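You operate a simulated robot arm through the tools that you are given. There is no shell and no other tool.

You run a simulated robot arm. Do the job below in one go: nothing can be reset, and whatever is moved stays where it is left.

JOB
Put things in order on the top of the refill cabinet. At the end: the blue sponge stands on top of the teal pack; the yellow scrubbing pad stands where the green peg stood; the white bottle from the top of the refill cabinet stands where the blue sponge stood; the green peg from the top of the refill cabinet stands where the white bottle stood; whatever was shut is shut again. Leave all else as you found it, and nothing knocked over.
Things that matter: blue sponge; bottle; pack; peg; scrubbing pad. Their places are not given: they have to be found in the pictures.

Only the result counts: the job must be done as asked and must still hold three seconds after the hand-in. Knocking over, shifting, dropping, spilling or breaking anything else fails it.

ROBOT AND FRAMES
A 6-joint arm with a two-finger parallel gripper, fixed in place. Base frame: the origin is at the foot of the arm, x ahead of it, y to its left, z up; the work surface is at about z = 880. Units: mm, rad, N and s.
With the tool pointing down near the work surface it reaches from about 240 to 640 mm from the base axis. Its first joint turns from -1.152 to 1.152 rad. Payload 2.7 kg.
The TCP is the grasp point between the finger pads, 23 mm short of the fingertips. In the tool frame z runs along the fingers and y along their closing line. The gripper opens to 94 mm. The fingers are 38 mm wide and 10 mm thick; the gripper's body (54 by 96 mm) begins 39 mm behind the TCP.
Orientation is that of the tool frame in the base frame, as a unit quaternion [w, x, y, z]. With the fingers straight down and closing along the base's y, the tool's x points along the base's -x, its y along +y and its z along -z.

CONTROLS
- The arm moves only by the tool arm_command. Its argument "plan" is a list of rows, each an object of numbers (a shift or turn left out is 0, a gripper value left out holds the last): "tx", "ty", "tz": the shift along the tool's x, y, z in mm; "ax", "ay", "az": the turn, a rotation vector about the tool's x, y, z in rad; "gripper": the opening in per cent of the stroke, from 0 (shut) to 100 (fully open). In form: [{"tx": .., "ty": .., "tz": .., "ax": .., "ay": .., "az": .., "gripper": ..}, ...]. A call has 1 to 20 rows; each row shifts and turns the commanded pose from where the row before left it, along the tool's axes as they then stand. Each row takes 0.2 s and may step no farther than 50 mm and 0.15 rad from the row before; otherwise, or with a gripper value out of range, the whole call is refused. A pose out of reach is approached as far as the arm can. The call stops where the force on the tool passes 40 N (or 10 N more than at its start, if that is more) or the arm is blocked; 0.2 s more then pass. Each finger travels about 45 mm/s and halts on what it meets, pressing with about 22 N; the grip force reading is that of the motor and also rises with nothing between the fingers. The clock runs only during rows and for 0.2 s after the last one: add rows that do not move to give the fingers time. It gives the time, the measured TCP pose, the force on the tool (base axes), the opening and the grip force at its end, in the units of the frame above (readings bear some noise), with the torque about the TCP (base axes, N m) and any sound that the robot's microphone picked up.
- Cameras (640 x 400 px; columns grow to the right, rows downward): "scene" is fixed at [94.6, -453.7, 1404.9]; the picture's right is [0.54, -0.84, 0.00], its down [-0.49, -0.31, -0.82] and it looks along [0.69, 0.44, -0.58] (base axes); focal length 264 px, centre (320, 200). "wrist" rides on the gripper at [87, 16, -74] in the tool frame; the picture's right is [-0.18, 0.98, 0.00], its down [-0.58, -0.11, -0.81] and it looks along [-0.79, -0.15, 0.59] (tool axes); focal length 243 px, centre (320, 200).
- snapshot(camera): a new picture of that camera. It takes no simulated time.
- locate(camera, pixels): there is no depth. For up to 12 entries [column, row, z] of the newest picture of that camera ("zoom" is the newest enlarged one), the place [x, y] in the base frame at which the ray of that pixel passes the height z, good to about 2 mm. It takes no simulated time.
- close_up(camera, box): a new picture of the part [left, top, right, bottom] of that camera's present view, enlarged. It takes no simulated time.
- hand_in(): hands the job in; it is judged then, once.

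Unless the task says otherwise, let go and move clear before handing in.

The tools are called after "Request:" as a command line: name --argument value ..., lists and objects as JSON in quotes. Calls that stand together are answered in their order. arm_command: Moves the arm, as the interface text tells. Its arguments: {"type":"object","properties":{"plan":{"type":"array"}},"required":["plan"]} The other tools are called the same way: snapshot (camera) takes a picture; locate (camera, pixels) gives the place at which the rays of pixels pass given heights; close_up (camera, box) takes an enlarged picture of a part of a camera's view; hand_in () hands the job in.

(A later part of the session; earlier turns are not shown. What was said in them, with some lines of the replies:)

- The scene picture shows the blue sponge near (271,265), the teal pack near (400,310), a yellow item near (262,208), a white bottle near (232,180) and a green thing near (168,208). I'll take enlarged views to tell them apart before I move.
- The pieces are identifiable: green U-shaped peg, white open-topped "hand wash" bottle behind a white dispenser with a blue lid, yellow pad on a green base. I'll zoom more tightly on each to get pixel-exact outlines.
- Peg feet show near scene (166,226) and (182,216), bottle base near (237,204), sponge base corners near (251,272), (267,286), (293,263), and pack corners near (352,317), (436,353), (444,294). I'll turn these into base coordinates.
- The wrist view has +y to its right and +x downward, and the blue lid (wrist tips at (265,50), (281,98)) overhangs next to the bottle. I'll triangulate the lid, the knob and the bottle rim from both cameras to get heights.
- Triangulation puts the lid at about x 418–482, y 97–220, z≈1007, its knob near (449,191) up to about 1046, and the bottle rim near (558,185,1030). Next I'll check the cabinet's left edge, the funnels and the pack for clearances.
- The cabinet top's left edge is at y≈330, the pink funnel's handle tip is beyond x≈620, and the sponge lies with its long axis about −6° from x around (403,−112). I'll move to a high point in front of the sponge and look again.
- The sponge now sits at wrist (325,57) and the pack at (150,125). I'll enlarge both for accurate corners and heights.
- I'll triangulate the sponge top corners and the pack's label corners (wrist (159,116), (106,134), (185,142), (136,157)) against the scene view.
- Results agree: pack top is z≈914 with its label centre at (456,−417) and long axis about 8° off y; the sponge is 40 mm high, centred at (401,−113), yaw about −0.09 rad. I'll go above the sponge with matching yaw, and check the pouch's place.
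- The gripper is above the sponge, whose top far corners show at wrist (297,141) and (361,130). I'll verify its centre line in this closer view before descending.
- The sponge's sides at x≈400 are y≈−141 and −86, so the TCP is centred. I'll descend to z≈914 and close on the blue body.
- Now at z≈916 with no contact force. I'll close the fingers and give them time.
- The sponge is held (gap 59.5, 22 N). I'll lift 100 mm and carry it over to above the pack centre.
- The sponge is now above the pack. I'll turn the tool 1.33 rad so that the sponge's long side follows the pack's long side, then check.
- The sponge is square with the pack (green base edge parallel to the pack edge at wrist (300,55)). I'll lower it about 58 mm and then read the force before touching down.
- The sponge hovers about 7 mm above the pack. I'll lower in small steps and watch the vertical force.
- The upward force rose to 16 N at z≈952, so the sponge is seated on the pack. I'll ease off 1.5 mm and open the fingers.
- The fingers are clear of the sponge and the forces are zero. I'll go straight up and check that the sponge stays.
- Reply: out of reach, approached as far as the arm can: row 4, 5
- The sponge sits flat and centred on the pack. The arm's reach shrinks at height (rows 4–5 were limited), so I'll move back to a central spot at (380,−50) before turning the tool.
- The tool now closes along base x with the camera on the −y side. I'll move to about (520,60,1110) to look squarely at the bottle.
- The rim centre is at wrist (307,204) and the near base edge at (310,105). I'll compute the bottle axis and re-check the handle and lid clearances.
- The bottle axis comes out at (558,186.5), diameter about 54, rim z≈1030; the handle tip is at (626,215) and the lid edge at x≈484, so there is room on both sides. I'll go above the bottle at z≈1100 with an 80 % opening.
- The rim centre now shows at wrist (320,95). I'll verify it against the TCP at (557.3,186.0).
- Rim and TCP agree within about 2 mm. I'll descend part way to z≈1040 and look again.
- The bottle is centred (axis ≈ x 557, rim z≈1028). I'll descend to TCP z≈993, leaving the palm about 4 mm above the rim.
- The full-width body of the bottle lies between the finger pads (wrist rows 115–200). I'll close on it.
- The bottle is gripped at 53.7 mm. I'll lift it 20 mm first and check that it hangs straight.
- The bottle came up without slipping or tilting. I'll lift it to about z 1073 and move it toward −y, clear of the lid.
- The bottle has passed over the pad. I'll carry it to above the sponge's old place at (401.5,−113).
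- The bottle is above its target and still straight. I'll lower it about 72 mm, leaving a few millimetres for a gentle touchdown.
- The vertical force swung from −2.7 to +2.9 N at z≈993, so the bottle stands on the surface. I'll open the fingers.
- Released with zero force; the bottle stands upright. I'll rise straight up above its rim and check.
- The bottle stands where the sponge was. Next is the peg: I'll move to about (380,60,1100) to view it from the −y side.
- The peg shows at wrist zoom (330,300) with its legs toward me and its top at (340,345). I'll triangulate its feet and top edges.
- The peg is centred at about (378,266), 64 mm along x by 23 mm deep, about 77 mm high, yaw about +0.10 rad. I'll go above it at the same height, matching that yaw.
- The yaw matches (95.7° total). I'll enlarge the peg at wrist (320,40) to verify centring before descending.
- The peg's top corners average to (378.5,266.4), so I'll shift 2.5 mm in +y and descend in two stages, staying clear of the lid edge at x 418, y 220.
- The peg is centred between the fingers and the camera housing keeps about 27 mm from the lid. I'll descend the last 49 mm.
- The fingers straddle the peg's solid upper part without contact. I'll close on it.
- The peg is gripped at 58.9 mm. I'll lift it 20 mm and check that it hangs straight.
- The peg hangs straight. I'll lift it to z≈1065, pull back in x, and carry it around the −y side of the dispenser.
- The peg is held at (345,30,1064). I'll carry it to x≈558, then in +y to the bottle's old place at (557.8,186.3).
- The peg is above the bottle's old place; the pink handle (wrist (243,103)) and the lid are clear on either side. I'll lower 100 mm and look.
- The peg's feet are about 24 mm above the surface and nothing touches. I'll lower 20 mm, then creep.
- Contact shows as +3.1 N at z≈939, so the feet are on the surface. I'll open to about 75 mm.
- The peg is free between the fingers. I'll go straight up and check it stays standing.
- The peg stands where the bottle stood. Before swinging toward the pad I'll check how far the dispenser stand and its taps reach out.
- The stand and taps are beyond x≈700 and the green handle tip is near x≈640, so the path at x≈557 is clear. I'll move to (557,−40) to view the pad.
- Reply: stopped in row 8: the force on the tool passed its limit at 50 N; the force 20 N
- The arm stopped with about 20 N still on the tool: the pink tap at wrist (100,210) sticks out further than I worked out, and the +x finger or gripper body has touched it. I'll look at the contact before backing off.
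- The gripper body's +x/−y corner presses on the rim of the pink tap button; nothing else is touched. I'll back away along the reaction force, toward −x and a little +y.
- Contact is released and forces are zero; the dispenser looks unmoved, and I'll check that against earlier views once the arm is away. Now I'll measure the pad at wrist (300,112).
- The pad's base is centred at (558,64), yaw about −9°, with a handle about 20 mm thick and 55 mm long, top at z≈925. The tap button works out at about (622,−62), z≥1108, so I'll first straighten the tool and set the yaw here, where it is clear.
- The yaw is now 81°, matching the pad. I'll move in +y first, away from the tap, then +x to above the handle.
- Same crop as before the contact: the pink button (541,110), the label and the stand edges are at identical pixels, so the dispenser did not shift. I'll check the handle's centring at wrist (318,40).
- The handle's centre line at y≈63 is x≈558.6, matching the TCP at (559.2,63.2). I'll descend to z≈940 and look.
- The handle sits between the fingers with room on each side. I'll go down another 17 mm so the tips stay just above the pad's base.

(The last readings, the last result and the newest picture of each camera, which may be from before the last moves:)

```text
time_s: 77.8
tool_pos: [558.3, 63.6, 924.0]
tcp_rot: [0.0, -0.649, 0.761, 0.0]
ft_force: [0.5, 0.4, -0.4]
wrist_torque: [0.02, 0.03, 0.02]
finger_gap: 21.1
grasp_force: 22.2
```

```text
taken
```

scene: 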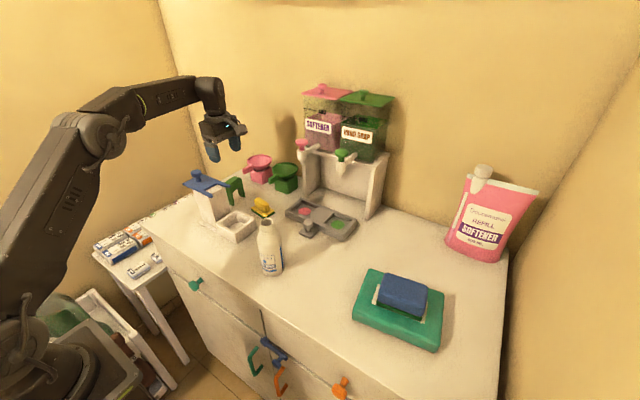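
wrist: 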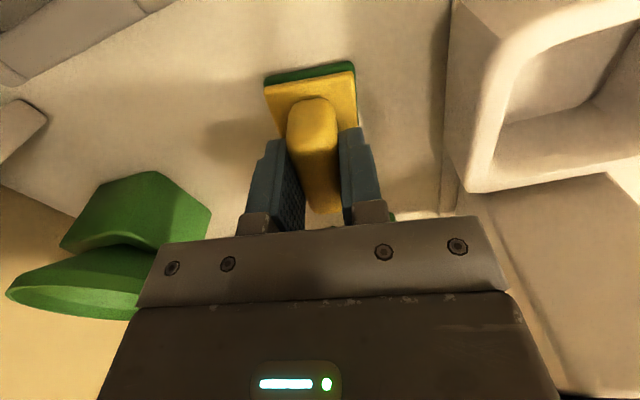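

The handle is gripped at 21.1 mm. I'll lift 20 mm first and check the pad hangs level.

Request:
arm_command --plan '[{"tz": -5}, {"tz": -7}, {"tz": -8}, {}, {}]'

Request:
snapshot --camera "wrist"

Request:
close_up --camera "scene" --box '[200, 130, 320, 230]'

```text
time_s: 79.0
tool_pos: [558.2, 64.0, 943.4]
tcp_rot: [0.0, -0.649, 0.761, 0.0]
ft_force: [-0.3, -0.3, -0.2]
wrist_torque: [-0.02, 0.0, -0.03]
finger_gap: 21.1
grasp_force: 21.8
```

```text
taken
```

wrist: 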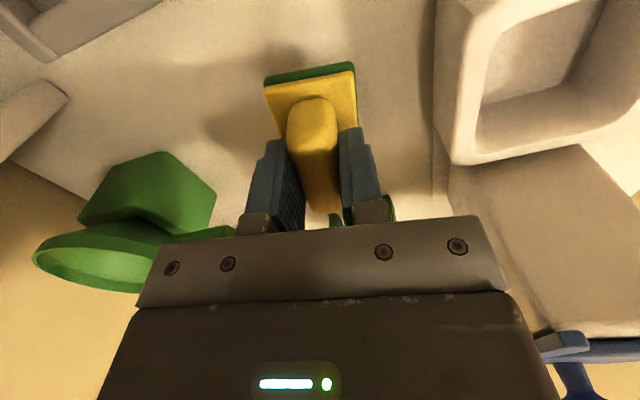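

```text
4.00 times, centred on (260, 180) of scene
```

zoom: 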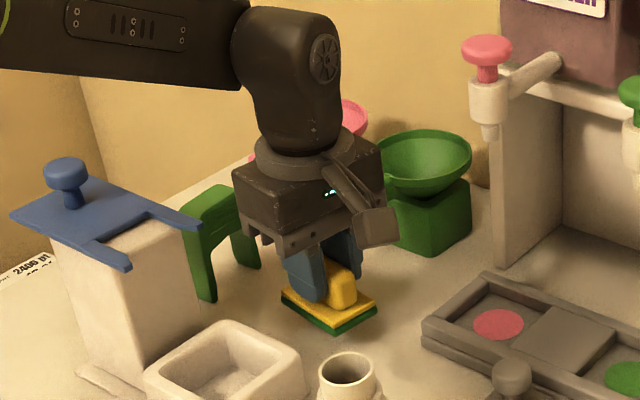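

The pad hangs level. I'll lift to z≈1065 and carry it to (345,30), keeping clear of the bottle and the lid.

Request:
arm_command --plan '[{"tz": -20}, {"tz": -30}, {"tz": -30}, {"tz": -30}, {"tz": -12}, {"tx": 5, "ty": 15}, {"tx": 8.5, "ty": 26.5}, {"tx": 8.5, "ty": 26.5}, {"tx": 8.5, "ty": 26.5}, {"tx": 8.5, "ty": 26.5}, {"tx": 8.5, "ty": 26.5}, {"tx": 8.5, "ty": 26.5}, {"tx": 8.5, "ty": 26.5}, {"tx": 1.3, "ty": 4.8}, {}, {}]'

Request:
snapshot --camera "scene"

```text
time_s: 82.4
tool_pos: [344.8, 30.6, 1065.5]
tcp_rot: [0.0, -0.649, 0.761, 0.0]
ft_force: [0.0, -0.4, -0.5]
wrist_torque: [0.0, 0.0, 0.01]
finger_gap: 21.2
grasp_force: 22.3
```

```text
taken
```

scene: 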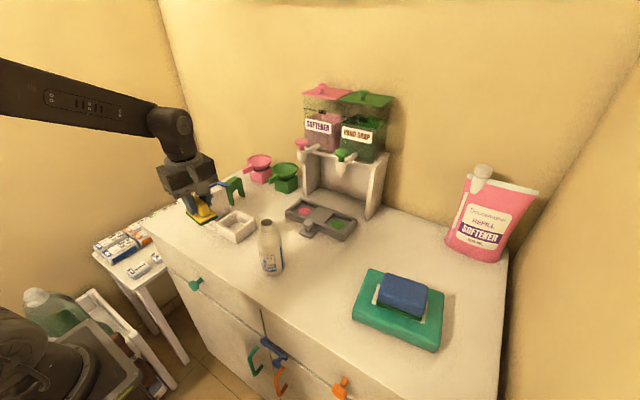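

The pad is at (345,31) and level. I'll turn the tool to the peg's former yaw, then carry it in +y to the peg's old place.

Request:
arm_command --plan '[{"az": -0.1283}, {"az": -0.1283}, {"tx": -15, "ty": -1.5}, {"tx": -29.4, "ty": -2.9}, {"tx": -29.4, "ty": -2.9}, {"tx": -29.4, "ty": -2.9}, {"tx": -29.4, "ty": -2.9}, {"tx": -29.4, "ty": -2.9}, {"tx": -29.4, "ty": -2.9}, {"tx": -29.4, "ty": -2.9}, {"tx": -14, "ty": -1.6}, {"tx": 1.7, "ty": -16.7}, {"tx": 1.7, "ty": -16.8}, {}, {}]'

Request:
snapshot --camera "wrist"

Request:
close_up --camera "scene" --box '[130, 110, 260, 250]'

```text
time_s: 85.6
tool_pos: [378.0, 267.5, 1065.4]
tcp_rot: [-0.001, 0.741, -0.672, 0.0]
ft_force: [1.1, 0.6, 0.3]
wrist_torque: [0.02, 0.0, 0.03]
finger_gap: 21.3
grasp_force: 22.1
```

```text
taken
```

wrist: 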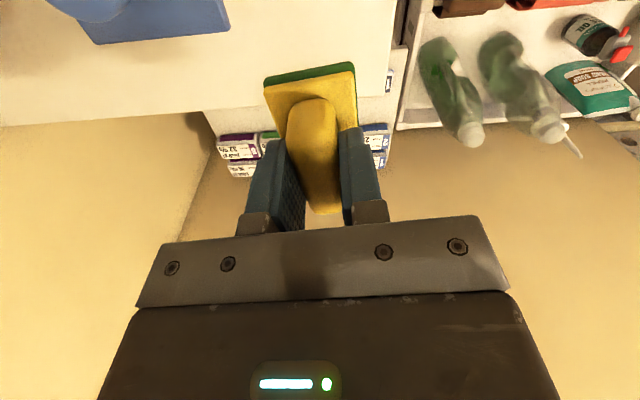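

```text
2.86 times, centred on (195, 180) of scene
```

zoom: 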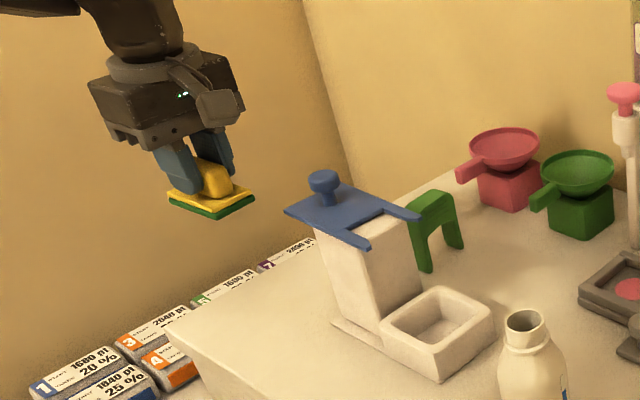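

The pad is above the peg's old place and everything else is undisturbed. I'll lower about 120 mm and look.

Request:
arm_command --plan '[{"tz": 30}, {"tz": 30}, {"tz": 30}, {"tz": 20}, {"tz": 10}, {}, {}]'

Request:
snapshot --camera "wrist"

Request:
close_up --camera "scene" --box '[130, 110, 260, 250]'

```text
time_s: 87.2
tool_pos: [379.3, 265.7, 945.0]
tcp_rot: [0.0, 0.741, -0.672, 0.001]
ft_force: [-0.2, 0.4, -0.1]
wrist_torque: [0.01, -0.02, -0.01]
finger_gap: 21.4
grasp_force: 21.4
```

```text
taken
```

wrist: 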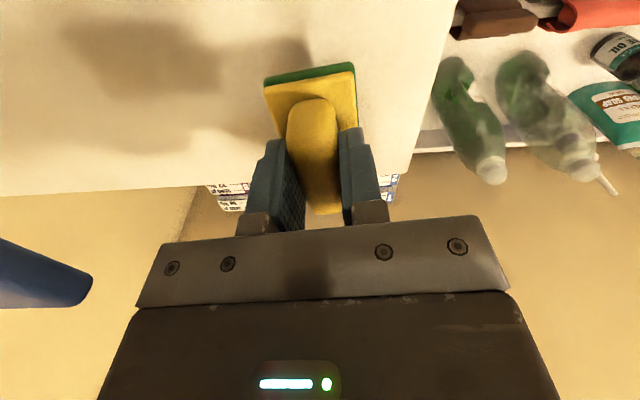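

```text
2.86 times, centred on (195, 180) of scene
```

zoom: 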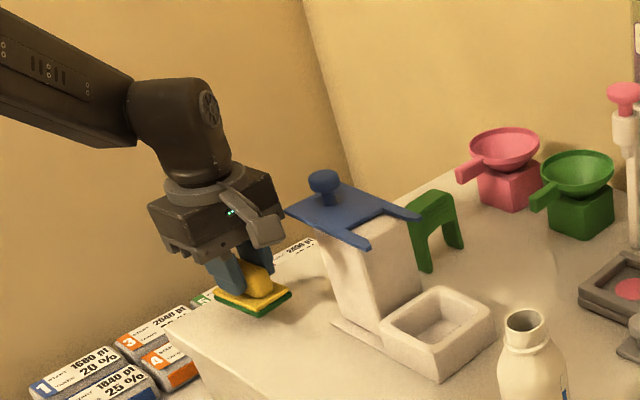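

The pad is about 22 mm above the surface and clear of the lid. I'll lower 18 mm, then creep to contact.

Request:
arm_command --plan '[{"tz": 8}, {"tz": 6}, {"tz": 3}, {"tz": 1}, {}, {}]'

Request:
arm_command --plan '[{"tz": 1}, {"tz": 1}, {"tz": 0.7}, {}]'

```text
time_s: 88.6
tool_pos: [379.0, 264.9, 928.3]
tcp_rot: [0.0, 0.741, -0.671, -0.001]
ft_force: [0.1, 0.2, -0.2]
wrist_torque: [-0.02, 0.01, 0.0]
finger_gap: 21.6
grasp_force: 22.1
```

```text
time_s: 89.6
tool_pos: [377.9, 266.3, 925.1]
tcp_rot: [0.0, 0.741, -0.672, 0.0]
ft_force: [1.0, -0.2, -0.1]
wrist_torque: [-0.02, 0.0, 0.01]
finger_gap: 21.2
grasp_force: 22.2
```

Request:
arm_command --plan '[{"tz": 0.7}, {"tz": 0.7}, {}]'

```text
time_s: 90.4
tool_pos: [378.4, 267.2, 923.4]
tcp_rot: [0.0, 0.741, -0.672, 0.0]
ft_force: [-0.6, -1.5, 1.2]
wrist_torque: [-0.04, -0.01, -0.02]
finger_gap: 21.2
grasp_force: 22.2
```

Request:
arm_command --plan '[{"tz": 0.5}, {"tz": 0.4}, {}]'

```text
time_s: 91.2
tool_pos: [379.1, 267.0, 923.8]
tcp_rot: [-0.001, 0.741, -0.671, 0.0]
ft_force: [-3.3, -1.6, 13.2]
wrist_torque: [-0.14, 0.13, 0.01]
finger_gap: 21.1
grasp_force: 21.9
```

Contact is firm at 13 N, so the pad is seated. I'll ease off 0.7 mm and open.

Request:
arm_command --plan '[{"tz": -0.7}, {}, {"gripper": 35}, {"gripper": 55}, {}, {}, {}]'

Request:
snapshot --camera "wrist"

```text
time_s: 92.8
tool_pos: [379.5, 266.6, 923.3]
tcp_rot: [0.0, 0.741, -0.671, 0.0]
ft_force: [-0.5, 0.8, -0.3]
wrist_torque: [0.01, 0.02, -0.02]
finger_gap: 51.8
grasp_force: 0.0
```

```text
taken
```

wrist: 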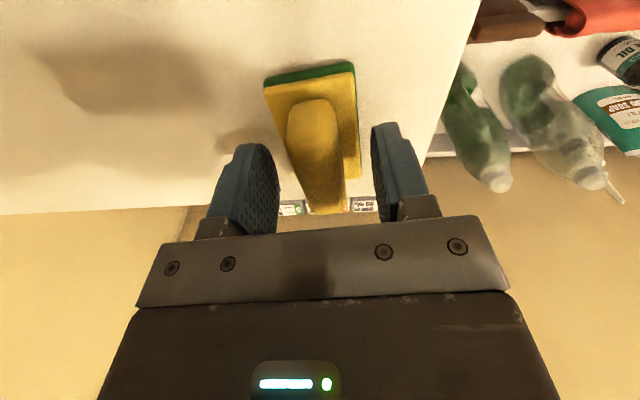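

The fingers are clear of the handle. I'll rise straight up and then pull back to see the whole scene.

Request:
arm_command --plan '[{"tz": -10}, {"tz": -20}, {"tz": -35}, {"tz": -40}, {"tz": -40}, {"tz": -35}, {"ty": 30}, {"ty": 30}, {}, {}]'

Request:
snapshot --camera "scene"

Request:
close_up --camera "scene" --box '[130, 130, 310, 300]'

Request:
close_up --camera "scene" --box '[145, 185, 209, 235]'

Request:
close_up --camera "scene" --box '[200, 150, 280, 220]'

```text
time_s: 95.0
tool_pos: [320.2, 260.8, 1102.6]
tcp_rot: [0.0, 0.741, -0.672, 0.0]
ft_force: [0.6, 1.2, 0.1]
wrist_torque: [-0.02, 0.01, 0.03]
finger_gap: 51.8
grasp_force: 0.1
```

```text
taken
```

scene: 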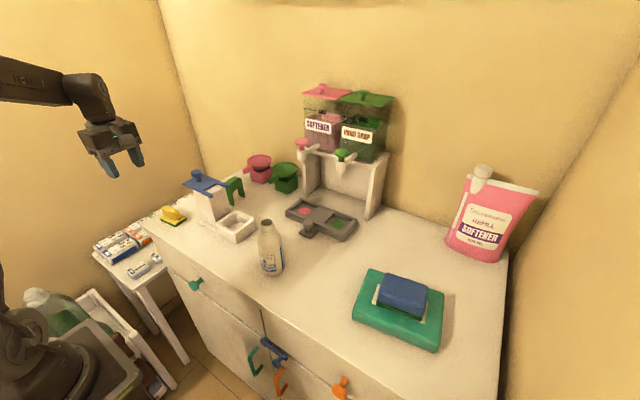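

```text
2.35 times, centred on (220, 215) of scene
```

zoom: 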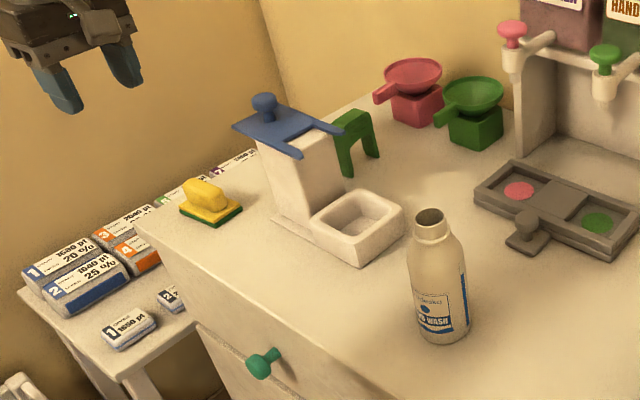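

```text
8.00 times, centred on (177, 210) of scene
```

zoom: 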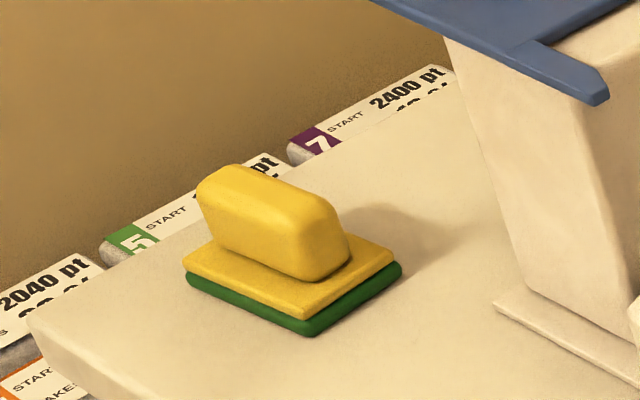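

```text
5.71 times, centred on (240, 185) of scene
```

zoom: 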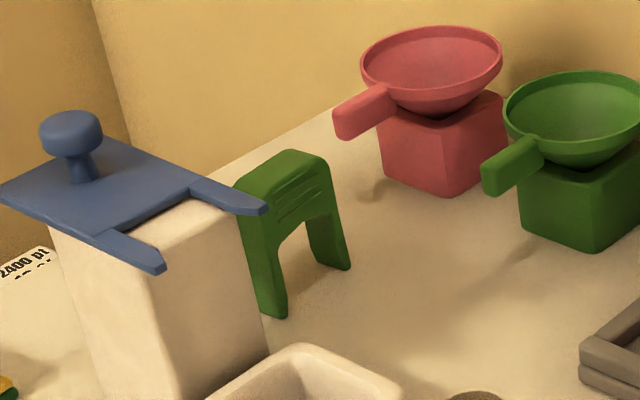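

All pieces are standing and the funnels, lid and tray are at the same pixels as at the start. I'll verify the final positions numerically and inspect the tap, the sponge and the drawers once more.

Request:
locate --camera "scene" --pixels '[[230.2, 204.6, 880], [233.3, 205.5, 880], [244.6, 197.1, 880], [240, 195.8, 880], [160.25, 221, 880], [176, 227, 880], [187.2, 219.3, 880]]'

Request:
close_up --camera "scene" --box '[250, 70, 410, 190]'

Request:
close_up --camera "scene" --box '[220, 220, 460, 370]'

Request:
close_up --camera "scene" --box '[240, 205, 304, 285]'

```text
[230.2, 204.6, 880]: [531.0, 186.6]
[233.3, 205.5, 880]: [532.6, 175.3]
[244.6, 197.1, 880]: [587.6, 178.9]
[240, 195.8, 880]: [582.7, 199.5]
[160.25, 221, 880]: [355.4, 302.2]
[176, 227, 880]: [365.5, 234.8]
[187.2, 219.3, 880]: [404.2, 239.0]
```

```text
3.33 times, centred on (330, 130) of scene
```

zoom: 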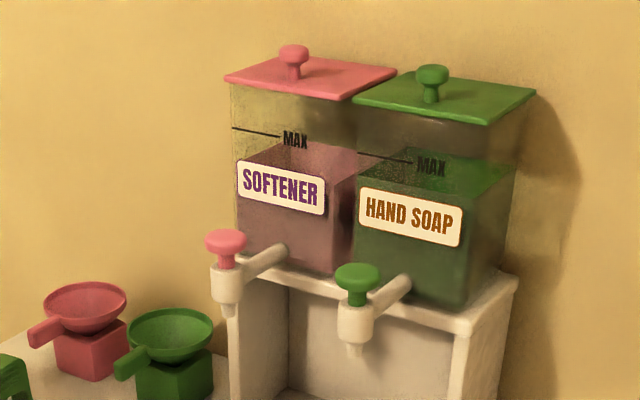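

```text
2.67 times, centred on (340, 295) of scene
```

zoom: 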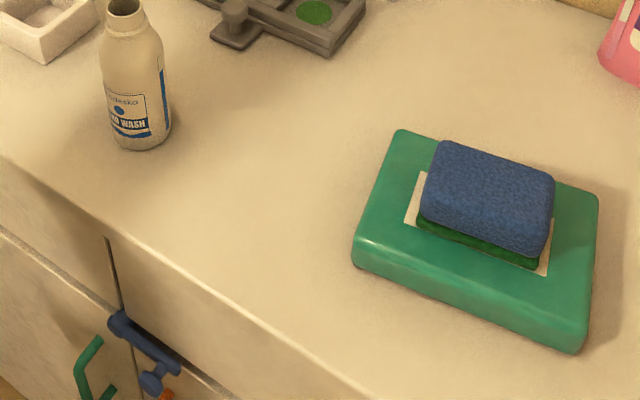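

```text
5.00 times, centred on (272, 245) of scene
```

zoom: 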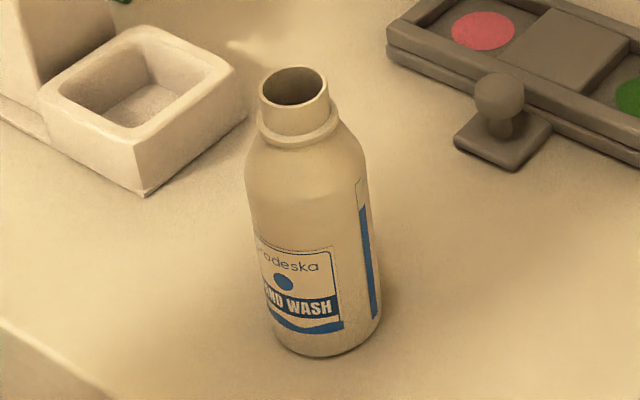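

The final check shows the sponge flat on the unmoved pack, with the bottle, peg and pad within a few millimetres of their targets. The dispenser and taps are at the same pixels as before the accidental touch, nothing was opened, and the gripper is empty and clear, so I'm handing in.

Request:
hand_in

```text
The job is handed in.
```

The job is handed in. In the last pictures all four pieces were standing in their new places:

- **Blue sponge:** flat and centred on top of the teal pack, which hasn't moved.
- **White bottle:** upright where the sponge stood, released at about (401, −113).
- **Green peg:** standing where the bottle stood, at about (558, 186).
- **Yellow scrubbing pad:** where the peg stood, about 4 mm off by my measurement from the picture.

**Contact with the softener tap:** while swinging toward the pad, the gripper body pressed sideways on the pink tap button and the arm stopped at about 50 N. I had judged the tap to be further back than it is. I backed off straight away. In pictures from before and after, the tap, dispenser and funnels are at the same pixels, and I saw no spill.

I opened nothing, so there was nothing to shut again. The gripper was empty and clear when I handed in.
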